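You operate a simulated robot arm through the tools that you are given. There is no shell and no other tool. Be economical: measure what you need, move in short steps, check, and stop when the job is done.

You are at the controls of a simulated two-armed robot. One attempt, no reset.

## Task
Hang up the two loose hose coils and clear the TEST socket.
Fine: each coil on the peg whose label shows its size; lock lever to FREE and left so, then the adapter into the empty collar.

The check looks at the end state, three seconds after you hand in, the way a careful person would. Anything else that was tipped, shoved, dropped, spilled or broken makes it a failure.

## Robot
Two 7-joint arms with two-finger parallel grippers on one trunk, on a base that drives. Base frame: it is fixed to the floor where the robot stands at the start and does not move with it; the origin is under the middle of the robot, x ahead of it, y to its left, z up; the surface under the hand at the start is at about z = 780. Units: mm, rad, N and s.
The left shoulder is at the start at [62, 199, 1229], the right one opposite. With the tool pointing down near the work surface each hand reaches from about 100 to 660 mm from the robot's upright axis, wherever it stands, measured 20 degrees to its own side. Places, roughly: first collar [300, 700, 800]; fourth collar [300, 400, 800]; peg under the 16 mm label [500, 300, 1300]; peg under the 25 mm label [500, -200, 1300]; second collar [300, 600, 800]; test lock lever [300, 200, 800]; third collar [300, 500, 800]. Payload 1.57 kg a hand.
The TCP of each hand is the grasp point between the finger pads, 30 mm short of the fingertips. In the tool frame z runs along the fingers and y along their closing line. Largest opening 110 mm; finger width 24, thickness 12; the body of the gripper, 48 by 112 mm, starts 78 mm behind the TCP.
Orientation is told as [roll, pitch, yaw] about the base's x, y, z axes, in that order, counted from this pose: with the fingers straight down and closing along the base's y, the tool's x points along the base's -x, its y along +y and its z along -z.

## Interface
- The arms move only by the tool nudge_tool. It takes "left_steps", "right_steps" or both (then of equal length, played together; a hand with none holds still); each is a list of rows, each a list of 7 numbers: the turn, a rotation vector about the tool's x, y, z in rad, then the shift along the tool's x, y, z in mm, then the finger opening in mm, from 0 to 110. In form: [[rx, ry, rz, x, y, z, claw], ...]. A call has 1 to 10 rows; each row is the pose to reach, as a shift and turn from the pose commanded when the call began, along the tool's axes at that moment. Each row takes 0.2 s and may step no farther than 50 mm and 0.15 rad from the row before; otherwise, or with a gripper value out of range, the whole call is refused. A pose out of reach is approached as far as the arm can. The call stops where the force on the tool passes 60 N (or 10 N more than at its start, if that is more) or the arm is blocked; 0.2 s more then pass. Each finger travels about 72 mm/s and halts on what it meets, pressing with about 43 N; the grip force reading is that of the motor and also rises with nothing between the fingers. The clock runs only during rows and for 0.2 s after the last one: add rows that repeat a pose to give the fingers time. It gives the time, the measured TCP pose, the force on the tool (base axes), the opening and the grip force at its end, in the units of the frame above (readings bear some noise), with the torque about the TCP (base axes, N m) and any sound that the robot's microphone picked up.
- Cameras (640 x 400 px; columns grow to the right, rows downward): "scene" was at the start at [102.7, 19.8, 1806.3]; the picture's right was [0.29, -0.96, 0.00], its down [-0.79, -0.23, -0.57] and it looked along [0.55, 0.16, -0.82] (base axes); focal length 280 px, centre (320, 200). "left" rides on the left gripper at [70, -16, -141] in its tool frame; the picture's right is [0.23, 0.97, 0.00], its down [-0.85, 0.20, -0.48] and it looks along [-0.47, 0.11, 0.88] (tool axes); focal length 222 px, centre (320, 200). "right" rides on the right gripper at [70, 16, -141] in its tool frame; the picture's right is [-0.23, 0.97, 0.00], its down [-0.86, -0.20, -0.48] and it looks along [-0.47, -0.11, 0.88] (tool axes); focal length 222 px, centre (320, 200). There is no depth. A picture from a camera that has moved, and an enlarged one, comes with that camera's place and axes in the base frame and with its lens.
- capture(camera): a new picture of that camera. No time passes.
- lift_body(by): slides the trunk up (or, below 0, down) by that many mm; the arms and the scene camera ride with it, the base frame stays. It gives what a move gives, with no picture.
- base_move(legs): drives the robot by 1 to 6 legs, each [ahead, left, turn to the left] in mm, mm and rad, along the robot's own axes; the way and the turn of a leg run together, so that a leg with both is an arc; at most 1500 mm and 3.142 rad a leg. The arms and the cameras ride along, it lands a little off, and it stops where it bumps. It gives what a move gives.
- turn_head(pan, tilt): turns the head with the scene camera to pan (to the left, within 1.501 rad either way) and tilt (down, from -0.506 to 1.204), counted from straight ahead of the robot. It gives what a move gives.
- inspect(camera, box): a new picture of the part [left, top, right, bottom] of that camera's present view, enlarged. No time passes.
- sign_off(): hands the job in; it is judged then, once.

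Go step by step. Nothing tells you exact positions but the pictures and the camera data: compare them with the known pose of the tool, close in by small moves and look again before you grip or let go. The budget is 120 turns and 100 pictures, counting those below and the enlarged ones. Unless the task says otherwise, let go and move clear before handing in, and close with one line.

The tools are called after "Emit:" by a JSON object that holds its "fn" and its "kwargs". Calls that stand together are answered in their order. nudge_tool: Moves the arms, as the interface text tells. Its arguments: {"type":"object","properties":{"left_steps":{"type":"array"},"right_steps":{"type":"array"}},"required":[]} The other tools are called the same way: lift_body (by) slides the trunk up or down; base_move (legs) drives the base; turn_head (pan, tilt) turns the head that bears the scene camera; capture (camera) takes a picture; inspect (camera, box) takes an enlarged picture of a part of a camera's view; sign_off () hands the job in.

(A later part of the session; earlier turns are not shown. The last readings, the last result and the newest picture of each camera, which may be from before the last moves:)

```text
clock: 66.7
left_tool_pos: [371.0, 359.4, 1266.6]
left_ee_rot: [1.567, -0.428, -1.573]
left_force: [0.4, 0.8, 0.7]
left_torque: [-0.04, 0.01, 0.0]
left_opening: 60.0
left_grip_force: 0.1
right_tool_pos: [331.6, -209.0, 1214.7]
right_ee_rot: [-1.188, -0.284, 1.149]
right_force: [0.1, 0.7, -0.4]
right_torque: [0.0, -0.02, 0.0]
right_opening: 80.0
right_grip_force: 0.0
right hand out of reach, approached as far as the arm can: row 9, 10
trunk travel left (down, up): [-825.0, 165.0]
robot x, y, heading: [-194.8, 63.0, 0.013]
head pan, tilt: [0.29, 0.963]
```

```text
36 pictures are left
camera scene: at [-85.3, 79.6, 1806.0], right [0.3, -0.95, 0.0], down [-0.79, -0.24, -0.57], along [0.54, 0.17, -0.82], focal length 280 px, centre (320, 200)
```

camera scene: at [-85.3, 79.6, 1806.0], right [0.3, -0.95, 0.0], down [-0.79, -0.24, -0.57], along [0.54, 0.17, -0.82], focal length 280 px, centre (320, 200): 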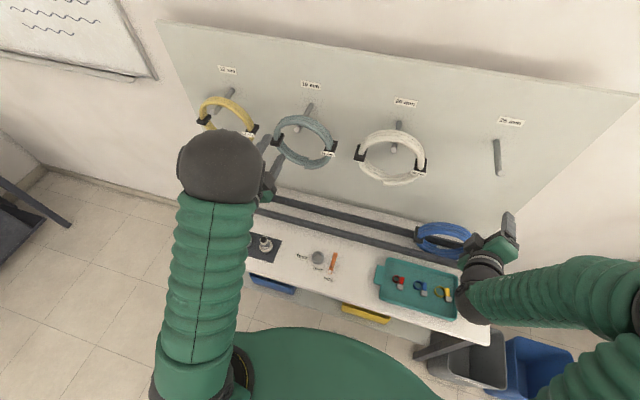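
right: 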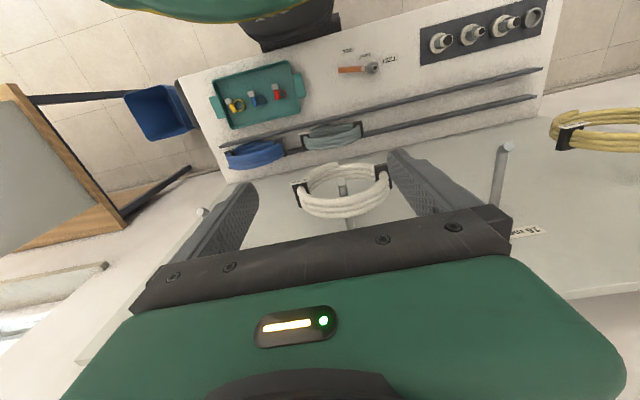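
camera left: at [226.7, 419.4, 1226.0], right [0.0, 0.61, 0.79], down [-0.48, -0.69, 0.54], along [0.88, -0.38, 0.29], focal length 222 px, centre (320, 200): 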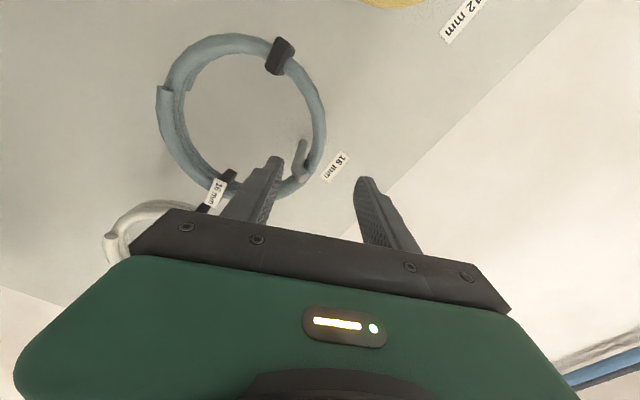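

Emit:
{"fn": "nudge_tool", "kwargs": {"right_steps": [[0.0692, -0.0692, -0.0692, 10.5, 23, 17.8, 80], [0.1385, -0.1385, -0.1385, 21, 46, 35.6, 80], [0.2077, -0.2077, -0.2077, 31.4, 69, 53.4, 80], [0.277, -0.277, -0.277, 41.8, 92, 71.2, 80], [0.3462, -0.3462, -0.3462, 52.3, 115, 89, 80], [0.3462, -0.3462, -0.3462, 52.3, 115, 89, 80]]}}

Emit:
{"fn": "capture", "kwargs": {"camera": "right"}}

```text
clock: 68.3
left_tool_pos: [373.9, 362.5, 1264.9]
left_ee_rot: [1.563, -0.431, -1.57]
left_force: [-0.5, 0.8, -0.3]
left_torque: [0.02, 0.01, 0.01]
left_opening: 60.0
left_grip_force: 0.0
right_tool_pos: [372.2, -217.3, 1105.5]
right_ee_rot: [-1.526, -0.448, 1.221]
right_force: [-1.0, -0.3, 0.7]
right_torque: [-0.02, 0.02, -0.03]
right_opening: 80.0
right_grip_force: 0.0
right hand out of reach, approached as far as the arm can: row 1, 2, 3, 4, 5, 6
trunk travel left (down, up): [-825.0, 165.0]
robot x, y, heading: [-192.0, 67.5, 0.013]
head pan, tilt: [0.29, 0.963]
stopped in row 6 (right hand): the arm was blocked; the commanded pose is now the measured one
```

```text
35 pictures are left
camera right: at [219.0, -222.6, 1066.9], right [0.18, 0.6, -0.78], down [-0.21, 0.8, 0.57], along [0.96, 0.06, 0.27], focal length 222 px, centre (320, 200)
```

right: 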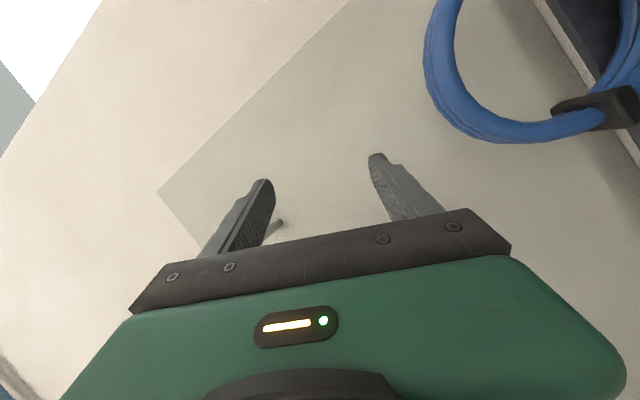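

The right hand is close to the wanted pose but yawed about 0.35 rad. I'll correct while moving slightly outward.

Emit:
{"fn": "nudge_tool", "kwargs": {"right_steps": [[-0.038, -0.079, -0.003, 8.5, -4, 3, 80], [-0.076, -0.158, -0.006, 17, -8, 6, 80], [-0.115, -0.236, -0.01, 26, -12, 10, 80], [-0.153, -0.315, -0.013, 34, -16.6, 13, 80], [-0.153, -0.315, -0.013, 34, -16.6, 13, 80]]}}

Emit:
{"fn": "capture", "kwargs": {"camera": "scene"}}

```text
clock: 69.5
left_tool_pos: [367.2, 360.0, 1267.6]
left_ee_rot: [1.568, -0.429, -1.572]
left_force: [0.2, -0.1, 0.3]
left_torque: [0.0, 0.0, 0.0]
left_opening: 59.6
left_grip_force: 0.0
right_tool_pos: [366.3, -260.4, 1107.4]
right_ee_rot: [-1.528, -0.451, 1.569]
right_force: [0.3, -0.4, -0.1]
right_torque: [-0.03, -0.04, 0.0]
right_opening: 79.9
right_grip_force: 0.0
trunk travel left (down, up): [-825.0, 165.0]
robot x, y, heading: [-200.9, 65.3, 0.013]
head pan, tilt: [0.29, 0.963]
```

```text
34 pictures are left
camera scene: at [-89.5, 80.1, 1806.1], right [0.3, -0.95, 0.0], down [-0.79, -0.24, -0.57], along [0.54, 0.17, -0.82], focal length 280 px, centre (320, 200)
```

scene: 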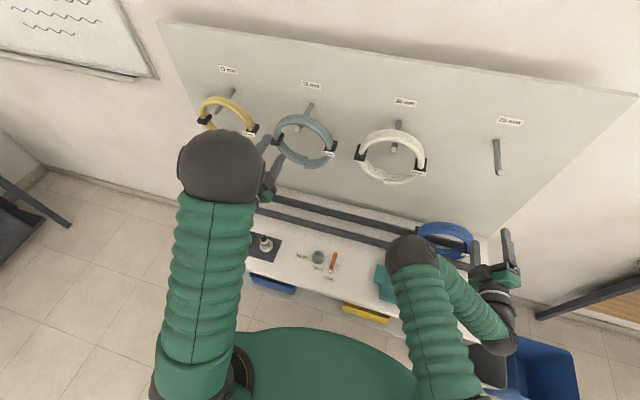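

Right gripper is now horizontal and rolled about 26° as wanted. I'll shift the base slightly left for comfort and lower the hand in front of the blue coil.

Emit:
{"fn": "base_move", "kwargs": {"legs": [[0, 35, 0]]}}

Emit:
{"fn": "nudge_tool", "kwargs": {"right_steps": [[0.014, 0, 0, 16, 34, 0, 80], [0.028, 0, 0, 33, 68, 0, 80], [0.042, 0, 0, 49, 101, 0, 80], [0.042, 0, 0, 65, 135, 0, 80], [0.042, 0, 0, 65, 135, 0, 80]]}}

Emit:
{"fn": "capture", "kwargs": {"camera": "right"}}

```text
clock: 70.4
left_tool_pos: [366.7, 385.5, 1270.1]
left_ee_rot: [1.568, -0.424, -1.575]
left_force: [0.5, -1.2, 0.7]
left_torque: [0.03, 0.0, 0.03]
left_opening: 59.8
left_grip_force: 0.1
right_tool_pos: [364.2, -233.0, 1104.7]
right_ee_rot: [-1.531, -0.455, 1.569]
right_force: [0.1, -0.5, -0.1]
right_torque: [0.04, -0.01, 0.07]
right_opening: 80.1
right_grip_force: 0.0
trunk travel left (down, up): [-825.0, 165.0]
robot x, y, heading: [-193.3, 95.0, 0.011]
head pan, tilt: [0.29, 0.963]
```

```text
clock: 71.6
left_tool_pos: [365.4, 383.3, 1273.1]
left_ee_rot: [1.57, -0.424, -1.576]
left_force: [-0.2, 0.3, -0.9]
left_torque: [0.01, -0.01, -0.01]
left_opening: 60.4
left_grip_force: 0.1
right_tool_pos: [356.9, -231.9, 955.9]
right_ee_rot: [-1.575, -0.458, 1.57]
right_force: [-0.2, -0.6, -0.9]
right_torque: [0.05, 0.02, 0.02]
right_opening: 80.1
right_grip_force: 0.1
trunk travel left (down, up): [-825.0, 165.0]
robot x, y, heading: [-195.4, 94.1, 0.012]
head pan, tilt: [0.29, 0.963]
```

```text
33 pictures are left
camera right: at [215.7, -288.1, 910.0], right [0.0, 0.63, -0.77], down [-0.48, 0.68, 0.55], along [0.88, 0.37, 0.31], focal length 222 px, centre (320, 200)
```

right: 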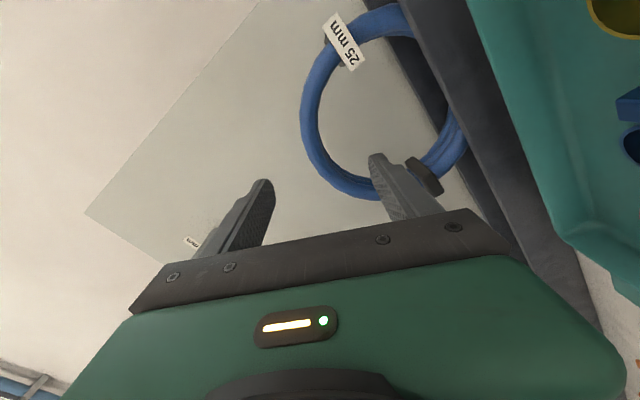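

Blue ring centre ≈ (505, −205, 877). Aligning with its upper right part and advancing with the fingers straddling the tube.

Emit:
{"fn": "nudge_tool", "kwargs": {"right_steps": [[0, 0, 0, 10, -11, 0, 86], [0, 0, 0, 10, -11, 40, 86], [0, 0, 0, 10, -11, 80, 86], [0, 0, 0, 10, -11, 115, 86], [0, 0, 0, 10, -11, 115, 86]]}}

Emit:
{"fn": "capture", "kwargs": {"camera": "right"}}

```text
clock: 72.8
left_tool_pos: [364.9, 392.1, 1269.9]
left_ee_rot: [1.571, -0.429, -1.574]
left_force: [-0.3, 1.0, 0.4]
left_torque: [0.03, 0.03, -0.06]
left_opening: 59.9
left_grip_force: 0.1
right_tool_pos: [472.6, -240.3, 963.7]
right_ee_rot: [-1.574, -0.45, 1.57]
right_force: [-0.2, 0.3, 0.7]
right_torque: [0.0, 0.0, -0.03]
right_opening: 85.8
right_grip_force: 0.0
trunk travel left (down, up): [-825.0, 165.0]
robot x, y, heading: [-197.5, 96.4, 0.01]
head pan, tilt: [0.29, 0.963]
```

```text
32 pictures are left
camera right: at [331.9, -296.1, 918.7], right [0.0, 0.63, -0.78], down [-0.48, 0.68, 0.55], along [0.88, 0.37, 0.3], focal length 222 px, centre (320, 200)
```

right: 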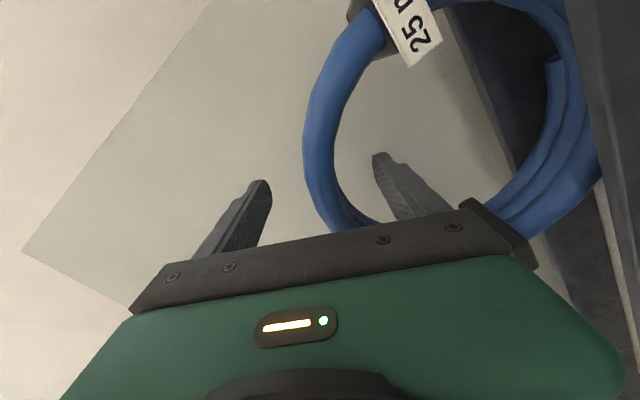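

Tube is centred between the fingers. Advancing 32 mm and closing.

Emit:
{"fn": "nudge_tool", "kwargs": {"right_steps": [[0, 0, 0, 0, 0, 16, 86], [0, 0, 0, 0, 0, 32, 80], [0, 0, 0, 0, 0, 32, 60], [0, 0, 0, 0, 0, 32, 40], [0, 0, 0, 0, 0, 32, 20], [0, 0, 0, 0, 0, 32, 8], [0, 0, 0, 0, 0, 32, 8]]}}

Emit:
{"fn": "capture", "kwargs": {"camera": "right"}}

```text
clock: 74.4
left_tool_pos: [365.0, 386.4, 1271.3]
left_ee_rot: [1.569, -0.427, -1.576]
left_force: [0.1, -0.2, 0.6]
left_torque: [0.0, 0.02, -0.01]
left_opening: 59.9
left_grip_force: 0.1
right_tool_pos: [506.4, -244.1, 964.1]
right_ee_rot: [-1.573, -0.453, 1.571]
right_force: [-0.2, -0.2, -2.7]
right_torque: [-0.12, -0.09, -0.02]
right_opening: 22.0
right_grip_force: 35.1
trunk travel left (down, up): [-825.0, 165.0]
robot x, y, heading: [-194.5, 95.5, 0.011]
head pan, tilt: [0.29, 0.963]
```

```text
31 pictures are left
camera right: at [365.6, -300.1, 917.7], right [0.0, 0.63, -0.78], down [-0.48, 0.68, 0.55], along [0.88, 0.37, 0.3], focal length 222 px, centre (320, 200)
```

right: 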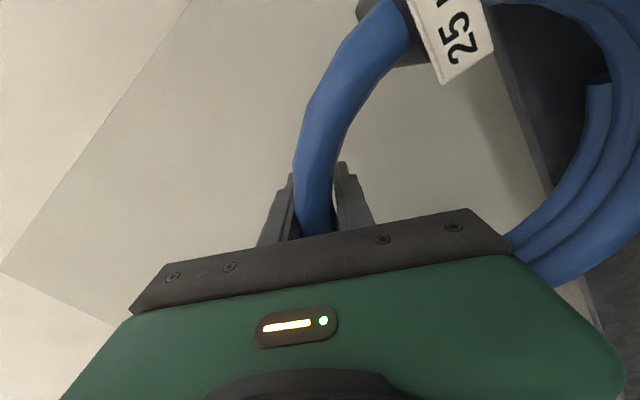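

Gripped at 22 mm. Lifting, pulling out, then raising to peg height.

Emit:
{"fn": "nudge_tool", "kwargs": {"right_steps": [[0, 0, 0, -4.4, -9, 0, 8], [0, 0, 0, -13, -27, 0, 8], [0, 0, 0, -26, -54, 0, 8], [0, 0, 0, -40, -81, 0, 8], [0, 0, 0, -40, -81, -40, 8], [0, 0, 0, -40, -81, -80, 8], [0, 0, 0, -40, -81, -120, 8], [0, 0, 0, -40, -81, -150, 8]]}}

Emit:
{"fn": "nudge_tool", "kwargs": {"right_steps": [[0, 0, 0, -18, -36, 0, 8], [0, 0, 0, -35, -72, 0, 8], [0, 0, 0, -53, -108, 0, 8], [0, 0, 0, -70, -144, 0, 8], [0, 0, 0, -88, -180, 0, 8], [0, 0, 0, -103, -213, 0, 8], [0, 0, 0, -103, -213, 0, 8]]}}

Emit:
{"fn": "capture", "kwargs": {"camera": "right"}}

Emit:
{"fn": "capture", "kwargs": {"camera": "scene"}}

```text
clock: 76.2
left_tool_pos: [364.0, 386.4, 1271.1]
left_ee_rot: [1.568, -0.424, -1.577]
left_force: [1.5, -0.7, 0.3]
left_torque: [-0.01, 0.0, 0.0]
left_opening: 60.1
left_grip_force: 0.0
right_tool_pos: [351.8, -244.9, 1051.8]
right_ee_rot: [-1.575, -0.455, 1.57]
right_force: [0.0, -0.5, -2.6]
right_torque: [-0.1, -0.07, -0.01]
right_opening: 22.6
right_grip_force: 35.7
trunk travel left (down, up): [-825.0, 165.0]
robot x, y, heading: [-195.6, 95.5, 0.015]
head pan, tilt: [0.29, 0.963]
```

```text
clock: 77.7
left_tool_pos: [363.5, 386.2, 1274.9]
left_ee_rot: [1.57, -0.424, -1.577]
left_force: [0.0, -0.3, 0.6]
left_torque: [-0.01, 0.02, 0.01]
left_opening: 59.9
left_grip_force: 0.1
right_tool_pos: [322.1, -266.5, 1211.4]
right_ee_rot: [-1.603, -0.43, 1.393]
right_force: [-0.4, -0.2, -2.9]
right_torque: [-0.08, -0.07, -0.02]
right_opening: 22.5
right_grip_force: 35.1
right hand out of reach, approached as far as the arm can: row 3, 4, 5, 6, 7
trunk travel left (down, up): [-825.0, 165.0]
robot x, y, heading: [-197.9, 93.2, 0.015]
head pan, tilt: [0.29, 0.963]
stopped in row 7 (right hand): the arm was blocked; the commanded pose is now the measured one
```

```text
30 pictures are left
camera right: at [174.7, -295.0, 1163.8], right [0.14, 0.6, -0.79], down [-0.35, 0.78, 0.52], along [0.93, 0.21, 0.32], focal length 222 px, centre (320, 200)
```

right: 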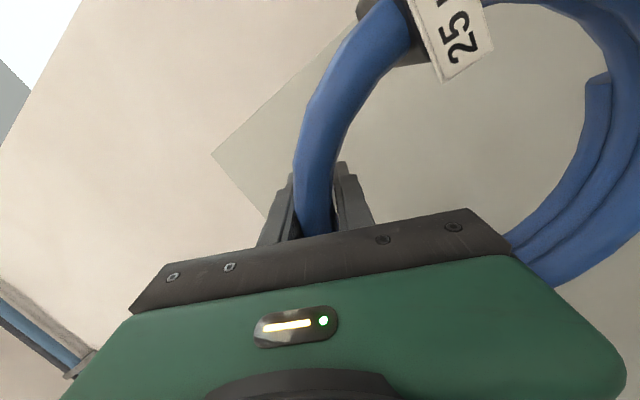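

```text
29 pictures are left
camera scene: at [-91.6, 115.2, 1808.9], right [0.3, -0.95, 0.0], down [-0.79, -0.24, -0.57], along [0.54, 0.17, -0.82], focal length 280 px, centre (320, 200)
```

scene: 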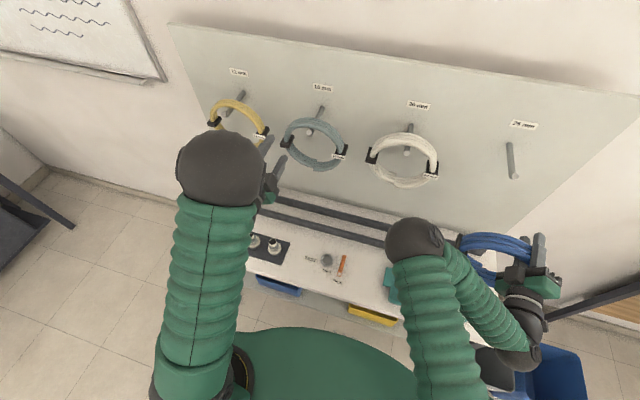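

The right arm is too folded to go higher here. I'll drop back about 80 mm, restore the yaw, and gain height with the trunk lift instead.

Emit:
{"fn": "nudge_tool", "kwargs": {"right_steps": [[-0.018, -0.04, 0.001, 2.5, 21, 6, 8], [-0.036, -0.08, 0.002, 5, 42, 12, 8], [-0.055, -0.12, 0.004, 7.5, 63, 18, 8], [-0.073, -0.16, 0.005, 10, 83.5, 23.4, 8], [-0.073, -0.16, 0.005, 10, 83.5, 23.4, 8]]}}

Emit:
{"fn": "lift_body", "kwargs": {"by": 160}}

Emit:
{"fn": "capture", "kwargs": {"camera": "right"}}

```text
clock: 78.9
left_tool_pos: [363.7, 385.0, 1271.9]
left_ee_rot: [1.57, -0.423, -1.575]
left_force: [-0.3, -0.5, 0.5]
left_torque: [-0.05, 0.0, -0.03]
left_opening: 59.9
left_grip_force: 0.1
right_tool_pos: [355.0, -241.4, 1130.1]
right_ee_rot: [-1.609, -0.432, 1.581]
right_force: [-0.1, -0.2, -3.3]
right_torque: [-0.12, -0.06, -0.01]
right_opening: 22.3
right_grip_force: 35.6
trunk travel left (down, up): [-825.0, 165.0]
robot x, y, heading: [-195.9, 96.8, 0.014]
head pan, tilt: [0.29, 0.963]
```

```text
clock: 80.7
left_tool_pos: [363.9, 385.4, 1431.5]
left_ee_rot: [1.573, -0.425, -1.575]
left_force: [0.6, -0.2, -0.3]
left_torque: [-0.02, -0.02, -0.01]
left_opening: 60.0
left_grip_force: 0.0
right_tool_pos: [355.8, -241.7, 1290.3]
right_ee_rot: [-1.61, -0.432, 1.578]
right_force: [0.3, 0.2, -3.5]
right_torque: [-0.13, -0.08, -0.02]
right_opening: 22.2
right_grip_force: 35.1
trunk travel left (down, up): [-985.0, 5.0]
robot x, y, heading: [-196.5, 95.1, 0.017]
head pan, tilt: [0.29, 0.963]
```

```text
28 pictures are left
camera right: at [216.2, -296.9, 1241.1], right [0.03, 0.61, -0.79], down [-0.49, 0.7, 0.52], along [0.87, 0.37, 0.32], focal length 222 px, centre (320, 200)
```

right: 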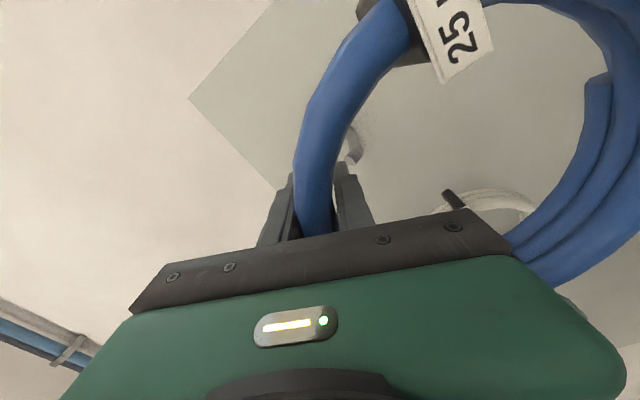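

Emit:
{"fn": "inspect", "kwargs": {"camera": "right", "box": [300, 90, 420, 190]}}

```text
4.00 times, centred on (360, 140) of right
camera zoom: at [216.2, -296.9, 1241.1], right [0.03, 0.61, -0.79], down [-0.49, 0.7, 0.52], along [0.87, 0.37, 0.32], focal length 888 px, centre (160, 440)
```

zoom: 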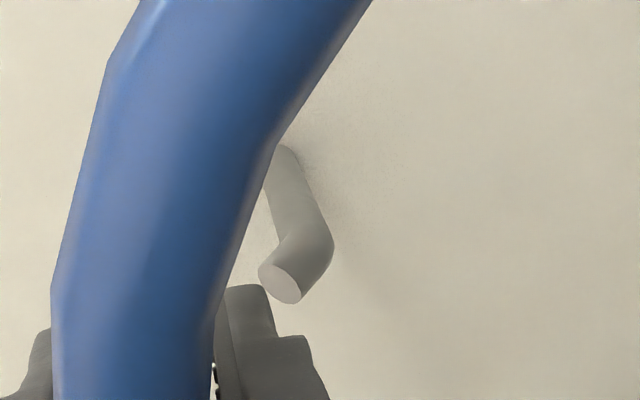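

The pegs have upturned tips; this tip is at (472, −210, 1273). Aligning the ring and advancing halfway.

Emit:
{"fn": "nudge_tool", "kwargs": {"right_steps": [[-0.018, 0, 0, 0, -6, 0, 8], [-0.037, 0, 0, -0.5, -12, 0, 8], [-0.037, 0, 0, -0.5, -12, 25, 8], [-0.037, 0, 0, -0.5, -12, 50, 8], [-0.037, 0, 0, -0.5, -12, 50, 8]]}}

Emit:
{"fn": "capture", "kwargs": {"camera": "right"}}

```text
clock: 81.9
left_tool_pos: [363.0, 385.4, 1433.0]
left_ee_rot: [1.572, -0.425, -1.576]
left_force: [0.0, 0.3, 0.0]
left_torque: [-0.01, 0.0, 0.01]
left_opening: 60.0
left_grip_force: 0.0
right_tool_pos: [404.5, -241.7, 1297.0]
right_ee_rot: [-1.579, -0.426, 1.577]
right_force: [-0.5, -0.4, -3.8]
right_torque: [-0.09, -0.1, -0.03]
right_opening: 22.2
right_grip_force: 35.0
right hand out of reach, approached as far as the arm can: row 3, 4, 5
trunk travel left (down, up): [-985.0, 5.0]
robot x, y, heading: [-195.5, 98.7, 0.016]
head pan, tilt: [0.29, 0.963]
```

```text
26 pictures are left
camera right: at [263.7, -299.0, 1251.9], right [0.0, 0.61, -0.79], down [-0.48, 0.69, 0.53], along [0.87, 0.38, 0.3], focal length 222 px, centre (320, 200)
```

right: 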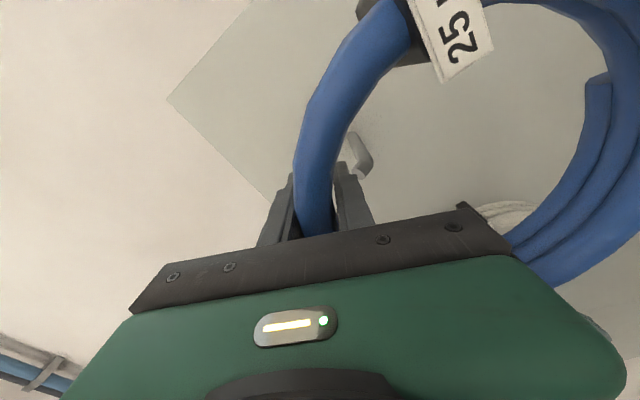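

Ring is nearly centred on the peg; the arm can't extend more in this posture, so I'll advance with the base instead.

Emit:
{"fn": "nudge_tool", "kwargs": {"right_steps": [[0, 0, 0, 2.9, -5.7, 0, 8], [0, 0, 0, 2.9, -5.7, 0, 8]]}}

Emit:
{"fn": "base_move", "kwargs": {"legs": [[65, 0, 0]]}}

Emit:
{"fn": "capture", "kwargs": {"camera": "right"}}

```text
clock: 82.5
left_tool_pos: [363.4, 385.7, 1431.9]
left_ee_rot: [1.57, -0.424, -1.576]
left_force: [-0.8, -0.7, 0.4]
left_torque: [-0.02, -0.04, 0.02]
left_opening: 59.9
left_grip_force: 0.0
right_tool_pos: [404.5, -242.6, 1296.5]
right_ee_rot: [-1.579, -0.43, 1.576]
right_force: [0.5, -0.1, -2.6]
right_torque: [-0.12, -0.06, 0.01]
right_opening: 22.3
right_grip_force: 34.4
right hand out of reach, approached as far as the arm can: row 1, 2
trunk travel left (down, up): [-985.0, 5.0]
robot x, y, heading: [-194.9, 94.2, 0.011]
head pan, tilt: [0.29, 0.963]
```

```text
clock: 83.5
left_tool_pos: [411.9, 387.0, 1440.0]
left_ee_rot: [1.585, -0.424, -1.581]
left_force: [0.2, 0.6, 0.5]
left_torque: [0.01, -0.01, -0.05]
left_opening: 60.1
left_grip_force: 0.0
right_tool_pos: [454.8, -241.2, 1304.0]
right_ee_rot: [-1.592, -0.428, 1.583]
right_force: [0.1, -1.2, -2.5]
right_torque: [-0.14, -0.04, 0.06]
right_opening: 22.4
right_grip_force: 35.4
trunk travel left (down, up): [-985.0, 5.0]
robot x, y, heading: [-132.8, 98.4, 0.01]
head pan, tilt: [0.29, 0.963]
```

```text
25 pictures are left
camera right: at [314.6, -298.2, 1257.4], right [0.01, 0.61, -0.79], down [-0.49, 0.69, 0.53], along [0.87, 0.38, 0.31], focal length 222 px, centre (320, 200)
```

right: 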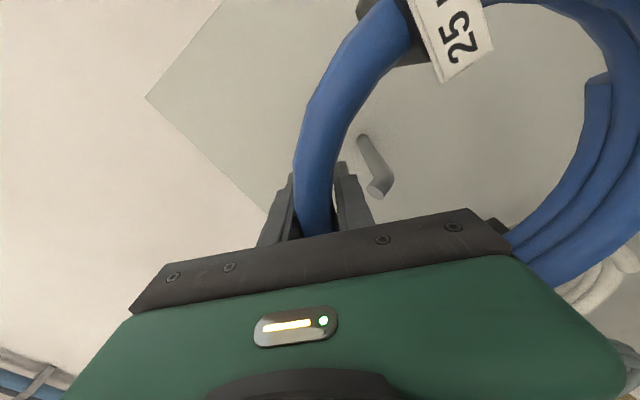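

Peg passes through the ring with good clearance. Advancing further with the base.

Emit:
{"fn": "base_move", "kwargs": {"legs": [[48, 0, 0]]}}

Emit:
{"fn": "nudge_tool", "kwargs": {"right_steps": [[0, 0, 0, 0, 0, 0, 8]]}}

Emit:
{"fn": "capture", "kwargs": {"camera": "right"}}

Emit:
{"fn": "capture", "kwargs": {"camera": "scene"}}

```text
clock: 84.4
left_tool_pos: [457.4, 388.4, 1441.1]
left_ee_rot: [1.588, -0.425, -1.583]
left_force: [0.2, 0.0, -0.8]
left_torque: [0.03, -0.02, -0.03]
left_opening: 59.9
left_grip_force: 0.0
right_tool_pos: [500.9, -240.9, 1304.3]
right_ee_rot: [-1.593, -0.428, 1.581]
right_force: [0.3, -1.3, -3.5]
right_torque: [-0.15, -0.06, 0.08]
right_opening: 22.4
right_grip_force: 35.1
trunk travel left (down, up): [-985.0, 5.0]
robot x, y, heading: [-80.5, 99.8, 0.011]
head pan, tilt: [0.29, 0.963]
```

```text
clock: 84.8
left_tool_pos: [481.6, 387.3, 1430.0]
left_ee_rot: [1.568, -0.425, -1.575]
left_force: [-0.1, -0.1, 1.1]
left_torque: [0.01, -0.01, 0.04]
left_opening: 59.8
left_grip_force: 0.0
right_tool_pos: [522.4, -241.7, 1294.4]
right_ee_rot: [-1.575, -0.428, 1.573]
right_force: [-0.7, 0.1, -3.1]
right_torque: [-0.1, -0.07, -0.06]
right_opening: 22.3
right_grip_force: 35.5
trunk travel left (down, up): [-985.0, 5.0]
robot x, y, heading: [-79.1, 97.1, 0.01]
head pan, tilt: [0.29, 0.963]
```

```text
24 pictures are left
camera right: at [381.2, -297.8, 1250.0], right [0.0, 0.61, -0.79], down [-0.48, 0.69, 0.53], along [0.88, 0.38, 0.3], focal length 222 px, centre (320, 200)
```

right: 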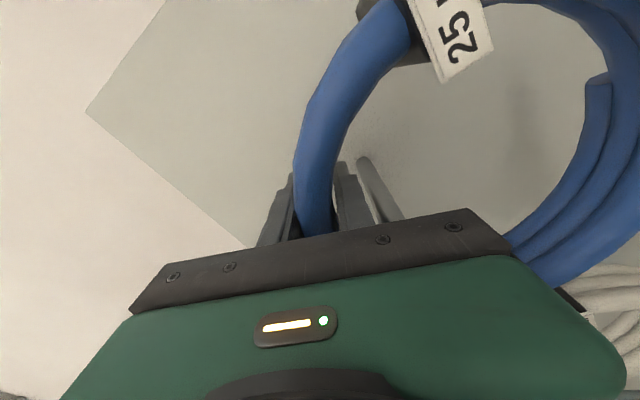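

```text
23 pictures are left
camera scene: at [38.4, 116.7, 1965.3], right [0.3, -0.95, 0.0], down [-0.79, -0.24, -0.56], along [0.54, 0.17, -0.83], focal length 280 px, centre (320, 200)
```

scene: 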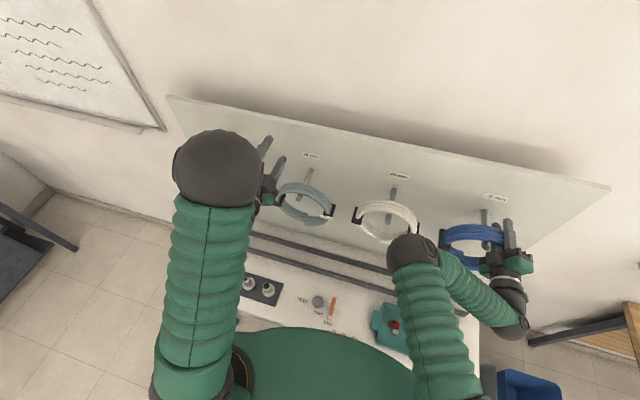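

No board contact. I'm moving 5 mm outward to centre the ring, then lowering 18 mm.

Emit:
{"fn": "nudge_tool", "kwargs": {"right_steps": [[0, 0, 0, 4.6, -2.1, 0, 8], [0, 0, 0, 7, 3.4, 0, 8], [0, 0, 0, 9.6, 8.8, 0, 8], [0, 0, 0, 12, 14.3, 0, 8], [0, 0, 0, 12, 14.3, 0, 8]]}}

Emit:
{"fn": "capture", "kwargs": {"camera": "right"}}

```text
clock: 86.0
left_tool_pos: [469.0, 390.4, 1435.6]
left_ee_rot: [1.579, -0.427, -1.578]
left_force: [-0.5, -0.1, 0.5]
left_torque: [-0.02, -0.04, -0.02]
left_opening: 60.0
left_grip_force: 0.0
right_tool_pos: [511.3, -243.5, 1281.6]
right_ee_rot: [-1.586, -0.426, 1.577]
right_force: [-3.7, 3.4, 7.5]
right_torque: [0.3, 0.41, 0.01]
right_opening: 22.1
right_grip_force: 35.4
trunk travel left (down, up): [-985.0, 5.0]
robot x, y, heading: [-86.8, 98.0, 0.015]
head pan, tilt: [0.29, 0.963]
```

```text
22 pictures are left
camera right: at [371.6, -299.4, 1236.7], right [0.01, 0.61, -0.79], down [-0.49, 0.7, 0.53], along [0.87, 0.38, 0.3], focal length 222 px, centre (320, 200)
```

right: 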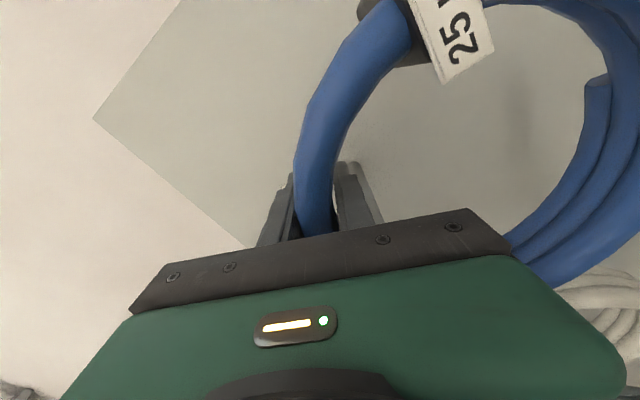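

Contact appears to be on the upturned tip (x≈470), so the coil isn't far enough back. Raising 10 mm and advancing about 22 mm more.

Emit:
{"fn": "nudge_tool", "kwargs": {"right_steps": [[0, 0, 0, -4.1, -9.1, 0, 8], [0, 0, 0, -5, -11, 0, 8]]}}

Emit:
{"fn": "base_move", "kwargs": {"legs": [[22, 0, 0]]}}

Emit:
{"fn": "nudge_tool", "kwargs": {"right_steps": [[0, 0, 0, 0, 0, 0, 8], [0, 0, 0, 0, 0, 0, 8], [0, 0, 0, 0, 0, 0, 8], [0, 0, 0, 0, 0, 0, 8]]}}

```text
clock: 86.6
left_tool_pos: [471.3, 385.1, 1435.3]
left_ee_rot: [1.577, -0.423, -1.578]
left_force: [-0.1, 0.4, -0.5]
left_torque: [0.01, 0.01, 0.03]
left_opening: 60.1
left_grip_force: 0.0
right_tool_pos: [513.8, -247.6, 1291.7]
right_ee_rot: [-1.581, -0.429, 1.576]
right_force: [-0.3, 0.2, -2.9]
right_torque: [-0.14, -0.1, 0.01]
right_opening: 22.4
right_grip_force: 35.1
trunk travel left (down, up): [-985.0, 5.0]
robot x, y, heading: [-81.8, 98.0, 0.01]
head pan, tilt: [0.29, 0.963]
```

```text
clock: 87.4
left_tool_pos: [489.1, 388.4, 1436.3]
left_ee_rot: [1.577, -0.427, -1.577]
left_force: [0.2, -0.6, -0.1]
left_torque: [-0.05, 0.0, -0.01]
left_opening: 60.1
left_grip_force: 0.0
right_tool_pos: [532.8, -244.6, 1294.6]
right_ee_rot: [-1.585, -0.426, 1.577]
right_force: [0.3, 0.4, -3.1]
right_torque: [-0.09, -0.07, 0.01]
right_opening: 22.3
right_grip_force: 34.9
trunk travel left (down, up): [-985.0, 5.0]
robot x, y, heading: [-60.6, 98.9, 0.011]
head pan, tilt: [0.29, 0.963]
```

```text
clock: 88.4
left_tool_pos: [492.9, 387.1, 1434.7]
left_ee_rot: [1.577, -0.426, -1.578]
left_force: [0.8, 0.2, 0.1]
left_torque: [0.01, -0.01, 0.0]
left_opening: 59.9
left_grip_force: 0.1
right_tool_pos: [536.4, -245.6, 1292.4]
right_ee_rot: [-1.582, -0.428, 1.576]
right_force: [-0.3, -0.5, -3.3]
right_torque: [-0.12, -0.08, -0.01]
right_opening: 22.1
right_grip_force: 35.1
trunk travel left (down, up): [-985.0, 5.0]
robot x, y, heading: [-61.8, 95.9, 0.01]
head pan, tilt: [0.29, 0.963]
```

Emit:
{"fn": "base_move", "kwargs": {"legs": [[10, 0, 0]]}}

Emit:
{"fn": "nudge_tool", "kwargs": {"right_steps": [[0, 0, 0, 0, 0, 0, 8], [0, 0, 0, 2, 4.5, 0, 8], [0, 0, 0, 4.1, 9.1, 0, 8], [0, 0, 0, 4.1, 9.1, 0, 8]]}}

Emit:
{"fn": "capture", "kwargs": {"camera": "right"}}

```text
clock: 89.3
left_tool_pos: [498.5, 387.2, 1437.0]
left_ee_rot: [1.582, -0.427, -1.579]
left_force: [-0.9, -0.3, 0.2]
left_torque: [-0.02, 0.03, -0.02]
left_opening: 60.0
left_grip_force: 0.1
right_tool_pos: [538.3, -246.3, 1291.1]
right_ee_rot: [-1.577, -0.427, 1.571]
right_force: [-10.3, 0.3, -1.9]
right_torque: [-0.03, 0.2, 0.3]
right_opening: 22.2
right_grip_force: 35.0
trunk travel left (down, up): [-985.0, 5.0]
robot x, y, heading: [-48.9, 98.3, 0.014]
head pan, tilt: [0.29, 0.963]
stopped in leg 1: the robot was blocked; the commanded pose is now the measured one
```

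```text
clock: 90.3
left_tool_pos: [501.1, 386.7, 1436.6]
left_ee_rot: [1.58, -0.425, -1.579]
left_force: [0.6, 0.6, -1.1]
left_torque: [0.01, 0.01, -0.01]
left_opening: 59.9
left_grip_force: 0.1
right_tool_pos: [543.1, -246.9, 1281.6]
right_ee_rot: [-1.581, -0.429, 1.574]
right_force: [-1.0, -1.4, -4.0]
right_torque: [-0.09, -0.1, 0.01]
right_opening: 22.4
right_grip_force: 34.4
trunk travel left (down, up): [-985.0, 5.0]
robot x, y, heading: [-49.6, 102.1, 0.009]
head pan, tilt: [0.29, 0.963]
```

```text
21 pictures are left
camera right: at [402.4, -303.6, 1237.0], right [0.01, 0.61, -0.79], down [-0.48, 0.7, 0.53], along [0.88, 0.38, 0.3], focal length 222 px, centre (320, 200)
```

right: 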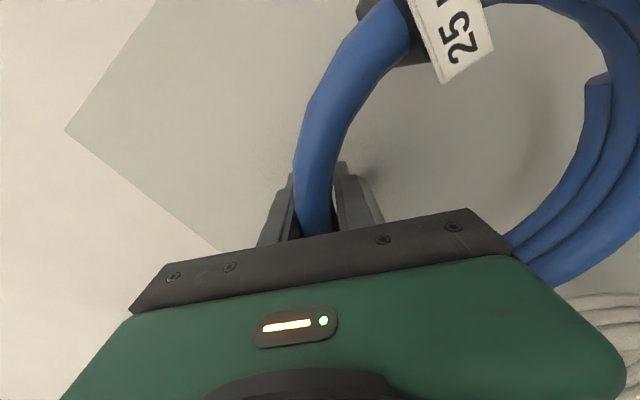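

The board is touched, so the coil is fully back and now clears the upturned tip. Lowering to the shaft.

Emit:
{"fn": "nudge_tool", "kwargs": {"right_steps": [[0, 0, 0, 1.6, 3.6, -2, 8], [0, 0, 0, 3.3, 7.3, -2, 8], [0, 0, 0, 4.5, 10, -2, 8], [0, 0, 0, 4.5, 10, -2, 8]]}}

```text
clock: 91.3
left_tool_pos: [498.5, 389.2, 1437.0]
left_ee_rot: [1.581, -0.427, -1.579]
left_force: [-0.2, -0.4, 0.5]
left_torque: [0.03, -0.01, -0.05]
left_opening: 59.8
left_grip_force: 0.1
right_tool_pos: [539.2, -244.1, 1272.4]
right_ee_rot: [-1.581, -0.426, 1.576]
right_force: [-0.4, 1.3, 6.5]
right_torque: [0.26, 0.43, -0.07]
right_opening: 22.3
right_grip_force: 35.4
trunk travel left (down, up): [-985.0, 5.0]
robot x, y, heading: [-51.4, 100.5, 0.015]
head pan, tilt: [0.29, 0.963]
```

Emit:
{"fn": "nudge_tool", "kwargs": {"right_steps": [[0, 0, 0, 0, 0, 0, 24], [0, 0, 0, 0, 0, 0, 34], [0, 0, 0, 0, 0, 0, 36], [0, 0, 0, 0, 0, 0, 36]]}}

Emit:
{"fn": "capture", "kwargs": {"camera": "right"}}

```text
clock: 92.3
left_tool_pos: [499.9, 387.6, 1437.1]
left_ee_rot: [1.578, -0.425, -1.579]
left_force: [-1.1, -0.7, 0.0]
left_torque: [0.0, -0.01, -0.01]
left_opening: 59.9
left_grip_force: 0.0
right_tool_pos: [538.9, -244.9, 1270.9]
right_ee_rot: [-1.579, -0.426, 1.574]
right_force: [-0.7, -0.6, 0.8]
right_torque: [-0.02, 0.01, 0.0]
right_opening: 36.0
right_grip_force: 0.0
trunk travel left (down, up): [-985.0, 5.0]
robot x, y, heading: [-48.6, 97.9, 0.014]
head pan, tilt: [0.29, 0.963]
```

```text
20 pictures are left
camera right: at [399.2, -302.4, 1226.1], right [0.01, 0.61, -0.79], down [-0.48, 0.7, 0.53], along [0.88, 0.38, 0.3], focal length 222 px, centre (320, 200)
```

right: 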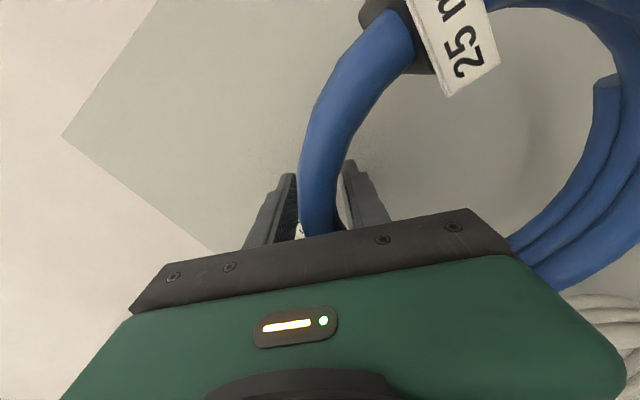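

Coil rests on the peg, free of the fingers. Withdrawing first with the arm, then with the base.

Emit:
{"fn": "nudge_tool", "kwargs": {"right_steps": [[0, 0, 0, 0, 0, -12, 38], [0, 0, 0, 0, 0, -25, 38], [0, 0, 0, 0, 0, -37, 38], [0, 0, 0, 0, 0, -47, 38], [0, 0, 0, 0, 0, -47, 38]]}}

Emit:
{"fn": "capture", "kwargs": {"camera": "right"}}

```text
clock: 93.5
left_tool_pos: [499.1, 387.1, 1436.5]
left_ee_rot: [1.579, -0.425, -1.58]
left_force: [0.2, 0.7, -0.3]
left_torque: [0.01, -0.03, -0.03]
left_opening: 59.9
left_grip_force: 0.0
right_tool_pos: [491.9, -244.7, 1270.1]
right_ee_rot: [-1.579, -0.428, 1.576]
right_force: [-0.5, -0.9, 0.6]
right_torque: [-0.02, 0.0, 0.01]
right_opening: 38.1
right_grip_force: 0.1
trunk travel left (down, up): [-985.0, 5.0]
robot x, y, heading: [-49.9, 97.3, 0.009]
head pan, tilt: [0.29, 0.963]
```

```text
19 pictures are left
camera right: at [350.8, -301.2, 1225.4], right [0.01, 0.61, -0.79], down [-0.48, 0.7, 0.53], along [0.88, 0.38, 0.3], focal length 222 px, centre (320, 200)
```

right: 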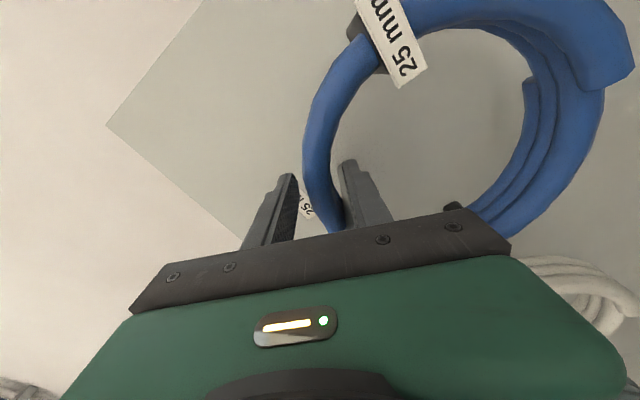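

Emit:
{"fn": "nudge_tool", "kwargs": {"right_steps": [[0, 0, 0, 0, 0, -10, 40], [0, 0, 0, 0, 0, -20, 42], [0, 0, 0, 0, 0, -30, 42], [0, 0, 0, 0, 0, -40, 42]]}}

Emit:
{"fn": "capture", "kwargs": {"camera": "right"}}

```text
clock: 94.5
left_tool_pos: [499.5, 387.7, 1436.7]
left_ee_rot: [1.578, -0.427, -1.579]
left_force: [0.2, -0.6, -0.1]
left_torque: [0.0, 0.0, 0.02]
left_opening: 60.0
left_grip_force: 0.1
right_tool_pos: [452.1, -244.8, 1269.8]
right_ee_rot: [-1.579, -0.428, 1.575]
right_force: [-0.6, 0.2, 0.4]
right_torque: [-0.02, 0.0, -0.03]
right_opening: 41.9
right_grip_force: 0.1
trunk travel left (down, up): [-985.0, 5.0]
robot x, y, heading: [-50.5, 99.0, 0.014]
head pan, tilt: [0.29, 0.963]
```

```text
18 pictures are left
camera right: at [311.2, -301.2, 1225.0], right [0.01, 0.61, -0.79], down [-0.48, 0.7, 0.53], along [0.88, 0.38, 0.3], focal length 222 px, centre (320, 200)
```

right: 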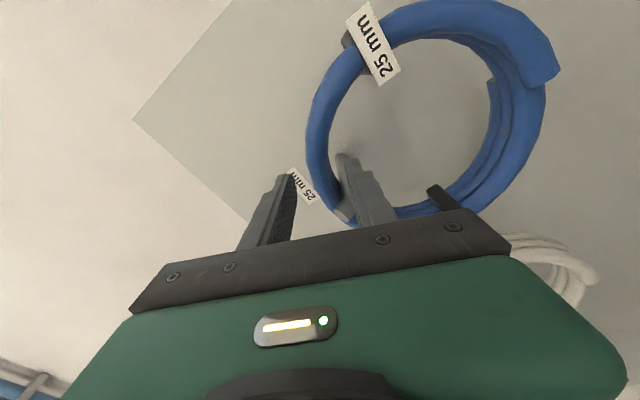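

Fingertips are nearly at the peg tip and everything is staying put. Continuing back with the arm, then the base.

Emit:
{"fn": "nudge_tool", "kwargs": {"right_steps": [[0, 0, 0, 0, 0, -12, 42], [0, 0, 0, 0, 0, -24, 42], [0, 0, 0, 0, 0, -36, 42]]}}

Emit:
{"fn": "base_move", "kwargs": {"legs": [[-220, 0, 0]]}}

Emit:
{"fn": "capture", "kwargs": {"camera": "right"}}

Emit:
{"fn": "capture", "kwargs": {"camera": "scene"}}

```text
clock: 95.3
left_tool_pos: [499.3, 388.8, 1435.9]
left_ee_rot: [1.578, -0.424, -1.581]
left_force: [-0.3, 0.4, 1.3]
left_torque: [0.03, 0.0, 0.01]
left_opening: 60.2
left_grip_force: 0.1
right_tool_pos: [446.4, -236.9, 1264.7]
right_ee_rot: [-1.578, -0.428, 1.569]
right_force: [-0.8, -0.3, 1.2]
right_torque: [0.0, 0.0, 0.01]
right_opening: 41.9
right_grip_force: 0.0
right hand out of reach, approached as far as the arm can: row 1, 2, 3
trunk travel left (down, up): [-985.0, 5.0]
robot x, y, heading: [-50.7, 100.4, 0.014]
head pan, tilt: [0.29, 0.963]
```

```text
clock: 97.0
left_tool_pos: [284.2, 387.7, 1434.0]
left_ee_rot: [1.575, -0.425, -1.573]
left_force: [0.1, 1.1, 0.5]
left_torque: [-0.02, 0.03, 0.01]
left_opening: 60.0
left_grip_force: 0.1
right_tool_pos: [234.1, -237.2, 1262.9]
right_ee_rot: [-1.574, -0.425, 1.576]
right_force: [0.3, 0.0, -0.4]
right_torque: [0.0, 0.0, -0.02]
right_opening: 41.8
right_grip_force: 0.1
trunk travel left (down, up): [-985.0, 5.0]
robot x, y, heading: [-268.1, 93.8, 0.019]
head pan, tilt: [0.29, 0.963]
```

```text
17 pictures are left
camera right: at [93.0, -294.2, 1219.1], right [0.0, 0.61, -0.79], down [-0.48, 0.69, 0.53], along [0.88, 0.38, 0.29], focal length 222 px, centre (320, 200)
```

right: 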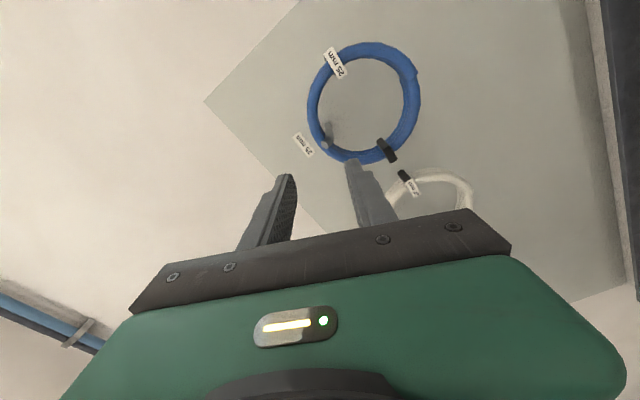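

```text
16 pictures are left
camera scene: at [-155.9, 116.0, 1965.7], right [0.3, -0.95, 0.0], down [-0.79, -0.25, -0.56], along [0.54, 0.17, -0.83], focal length 280 px, centre (320, 200)
```

scene: 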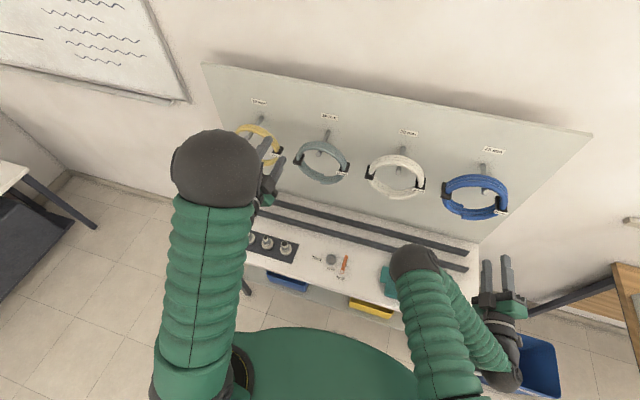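

Both coils hang. Now I'll check everything closely.

Emit:
{"fn": "inspect", "kwargs": {"camera": "scene", "box": [220, 90, 540, 290]}}

Emit:
{"fn": "inspect", "kwargs": {"camera": "right", "box": [280, 30, 480, 220]}}

Emit:
{"fn": "inspect", "kwargs": {"camera": "scene", "box": [240, 220, 400, 320]}}

```text
2.00 times, centred on (380, 190) of scene
camera zoom: at [-155.9, 116.0, 1965.7], right [0.3, -0.95, 0.0], down [-0.79, -0.25, -0.56], along [0.54, 0.17, -0.83], focal length 561 px, centre (200, 220)
```

zoom: 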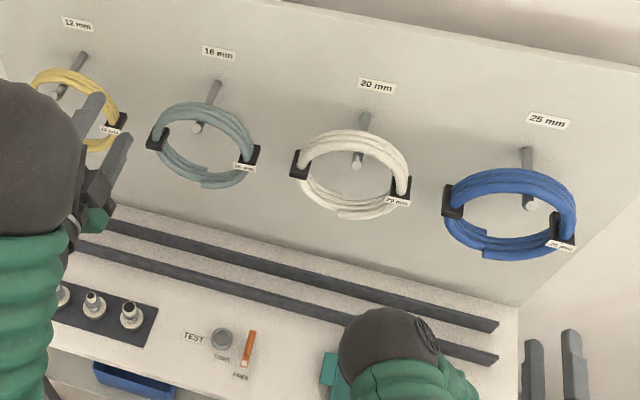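

```text
2.11 times, centred on (380, 125) of right
camera zoom: at [93.0, -294.2, 1219.1], right [0.0, 0.61, -0.79], down [-0.48, 0.69, 0.53], along [0.88, 0.38, 0.29], focal length 468 px, centre (194, 358)
```

zoom: 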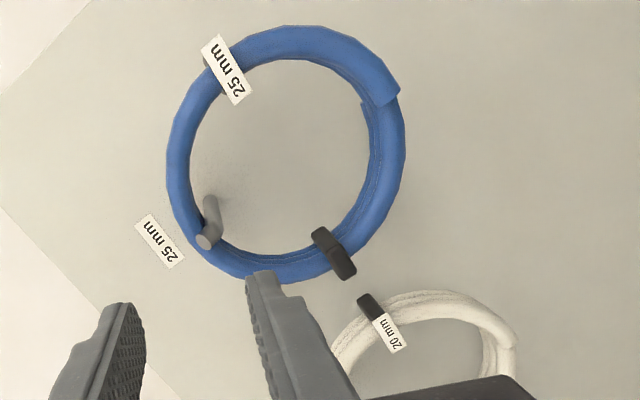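

```text
4.00 times, centred on (320, 270) of scene
camera zoom: at [-155.9, 116.0, 1965.7], right [0.3, -0.95, 0.0], down [-0.79, -0.25, -0.56], along [0.54, 0.17, -0.83], focal length 1122 px, centre (320, -80)
```

zoom: 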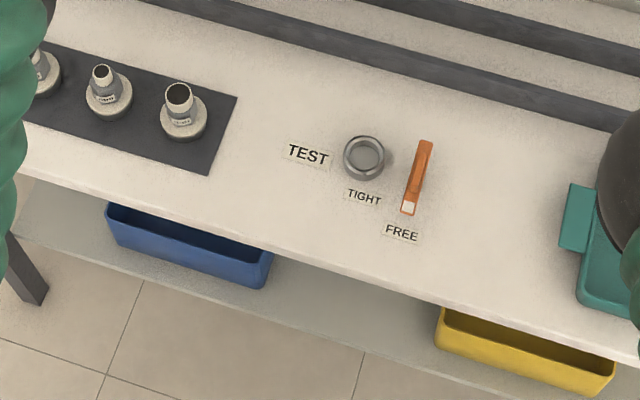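

Coils, lever and TEST socket look right. One more look at the first collar and the tray, after backing away a bit.

Emit:
{"fn": "base_move", "kwargs": {"legs": [[-180, 0, 0]]}}

Emit:
{"fn": "turn_head", "kwargs": {"pan": 0.3, "tilt": 0.75}}

Emit:
{"fn": "capture", "kwargs": {"camera": "scene"}}

Emit:
{"fn": "capture", "kwargs": {"camera": "left"}}

```text
clock: 98.5
left_tool_pos: [100.0, 381.9, 1435.6]
left_ee_rot: [1.575, -0.425, -1.573]
left_force: [-1.0, -0.8, 1.0]
left_torque: [0.0, 0.0, 0.05]
left_opening: 59.9
left_grip_force: 0.0
right_tool_pos: [48.7, -241.6, 1262.3]
right_ee_rot: [-1.577, -0.427, 1.577]
right_force: [0.4, 0.4, -0.3]
right_torque: [0.02, 0.0, 0.04]
right_opening: 42.0
right_grip_force: 0.0
trunk travel left (down, up): [-985.0, 5.0]
robot x, y, heading: [-454.7, 91.6, 0.011]
head pan, tilt: [0.29, 0.963]
```

```text
clock: 99.3
left_tool_pos: [94.4, 384.5, 1436.4]
left_ee_rot: [1.583, -0.426, -1.576]
left_force: [-0.5, -0.5, -0.1]
left_torque: [0.02, 0.01, -0.01]
left_opening: 60.1
left_grip_force: 0.0
right_tool_pos: [43.9, -241.0, 1264.9]
right_ee_rot: [-1.582, -0.429, 1.578]
right_force: [-0.3, -0.3, 0.0]
right_torque: [0.02, 0.0, -0.02]
right_opening: 41.9
right_grip_force: 0.2
trunk travel left (down, up): [-985.0, 5.0]
robot x, y, heading: [-453.5, 93.0, 0.017]
head pan, tilt: [0.3, 0.75]
```

```text
12 pictures are left
camera scene: at [-333.5, 116.3, 1982.5], right [0.31, -0.95, 0.0], down [-0.65, -0.21, -0.73], along [0.69, 0.23, -0.69], focal length 280 px, centre (320, 200)
```

scene: 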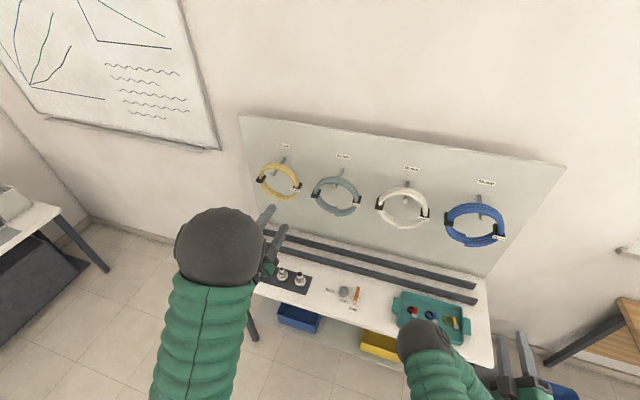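

```text
11 pictures are left
camera left: at [-44.4, 440.7, 1392.2], right [-0.01, 0.61, 0.79], down [-0.48, -0.7, 0.53], along [0.88, -0.38, 0.3], focal length 222 px, centre (320, 200)
```

left: 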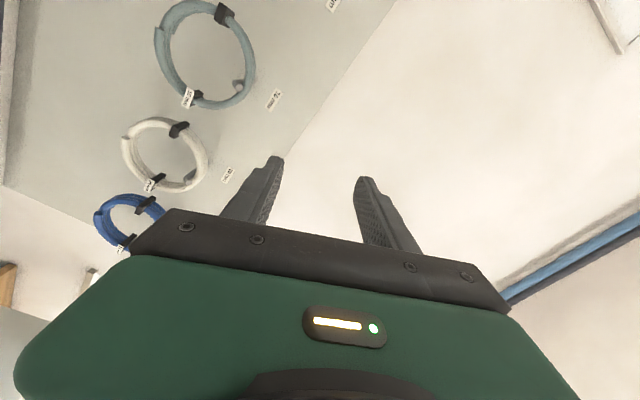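

Emit:
{"fn": "base_move", "kwargs": {"legs": [[0, -250, 0]]}}

Emit:
{"fn": "turn_head", "kwargs": {"pan": 0.5, "tilt": 0.75}}

Emit:
{"fn": "capture", "kwargs": {"camera": "scene"}}

```text
clock: 101.1
left_tool_pos: [94.6, 141.3, 1437.6]
left_ee_rot: [1.582, -0.429, -1.571]
left_force: [-0.1, -0.1, 0.2]
left_torque: [0.0, 0.01, 0.01]
left_opening: 59.9
left_grip_force: 0.1
right_tool_pos: [47.7, -483.9, 1267.1]
right_ee_rot: [-1.582, -0.426, 1.582]
right_force: [0.2, 0.4, -0.5]
right_torque: [0.01, -0.02, -0.02]
right_opening: 41.9
right_grip_force: 0.0
trunk travel left (down, up): [-985.0, 5.0]
robot x, y, heading: [-445.5, -155.2, 0.019]
head pan, tilt: [0.3, 0.75]
```

```text
clock: 101.8
left_tool_pos: [93.4, 138.4, 1440.1]
left_ee_rot: [1.582, -0.424, -1.573]
left_force: [-0.3, -0.4, -0.6]
left_torque: [0.01, 0.0, -0.01]
left_opening: 59.8
left_grip_force: 0.0
right_tool_pos: [46.1, -486.9, 1267.1]
right_ee_rot: [-1.583, -0.426, 1.582]
right_force: [0.7, 0.8, 0.6]
right_torque: [0.01, 0.02, 0.04]
right_opening: 42.4
right_grip_force: 0.1
trunk travel left (down, up): [-985.0, 5.0]
robot x, y, heading: [-448.0, -153.6, 0.024]
head pan, tilt: [0.499, 0.75]
```

```text
10 pictures are left
camera scene: at [-339.6, -116.9, 1982.8], right [0.5, -0.87, 0.0], down [-0.59, -0.34, -0.73], along [0.63, 0.36, -0.68], focal length 280 px, centre (320, 200)
```

scene: 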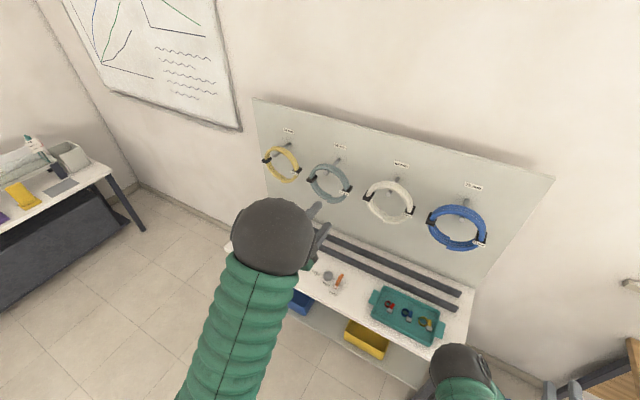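

Emit:
{"fn": "base_move", "kwargs": {"legs": [[0, 560, 0]]}}

Emit:
{"fn": "turn_head", "kwargs": {"pan": 0.1, "tilt": 0.8}}

Emit:
{"fn": "capture", "kwargs": {"camera": "scene"}}

```text
clock: 105.1
left_tool_pos: [93.1, 688.7, 1440.6]
left_ee_rot: [1.582, -0.416, -1.59]
left_force: [-0.7, -0.6, -0.8]
left_torque: [0.01, -0.01, 0.03]
left_opening: 60.3
left_grip_force: 0.0
right_tool_pos: [32.9, 66.2, 1266.0]
right_ee_rot: [-1.583, -0.435, 1.561]
right_force: [0.9, -0.9, -0.4]
right_torque: [0.01, 0.0, 0.04]
right_opening: 42.0
right_grip_force: 0.1
trunk travel left (down, up): [-985.0, 5.0]
robot x, y, heading: [-455.9, 416.9, -0.001]
head pan, tilt: [0.499, 0.75]
```

```text
clock: 105.9
left_tool_pos: [91.6, 693.4, 1440.0]
left_ee_rot: [1.585, -0.423, -1.593]
left_force: [-0.1, 0.2, 0.3]
left_torque: [-0.02, 0.0, 0.02]
left_opening: 59.9
left_grip_force: 0.0
right_tool_pos: [30.9, 68.4, 1265.4]
right_ee_rot: [-1.584, -0.431, 1.563]
right_force: [0.2, -0.1, 0.0]
right_torque: [-0.02, 0.01, 0.01]
right_opening: 41.9
right_grip_force: 0.1
trunk travel left (down, up): [-985.0, 5.0]
robot x, y, heading: [-449.5, 416.0, -0.001]
head pan, tilt: [0.099, 0.799]
```

```text
9 pictures are left
camera scene: at [-337.3, 413.4, 1978.8], right [0.1, -0.99, 0.0], down [-0.71, -0.07, -0.7], along [0.69, 0.07, -0.72], focal length 280 px, centre (320, 200)
```

scene: 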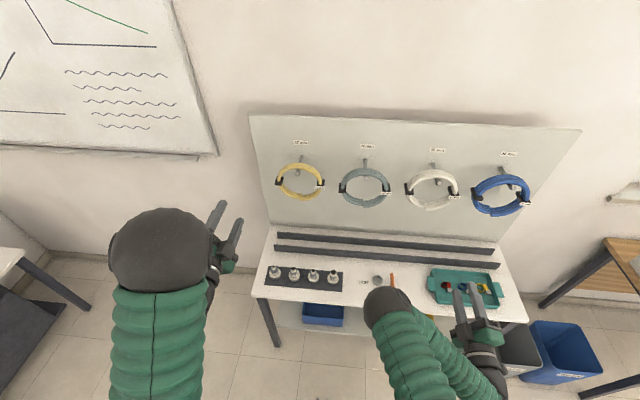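

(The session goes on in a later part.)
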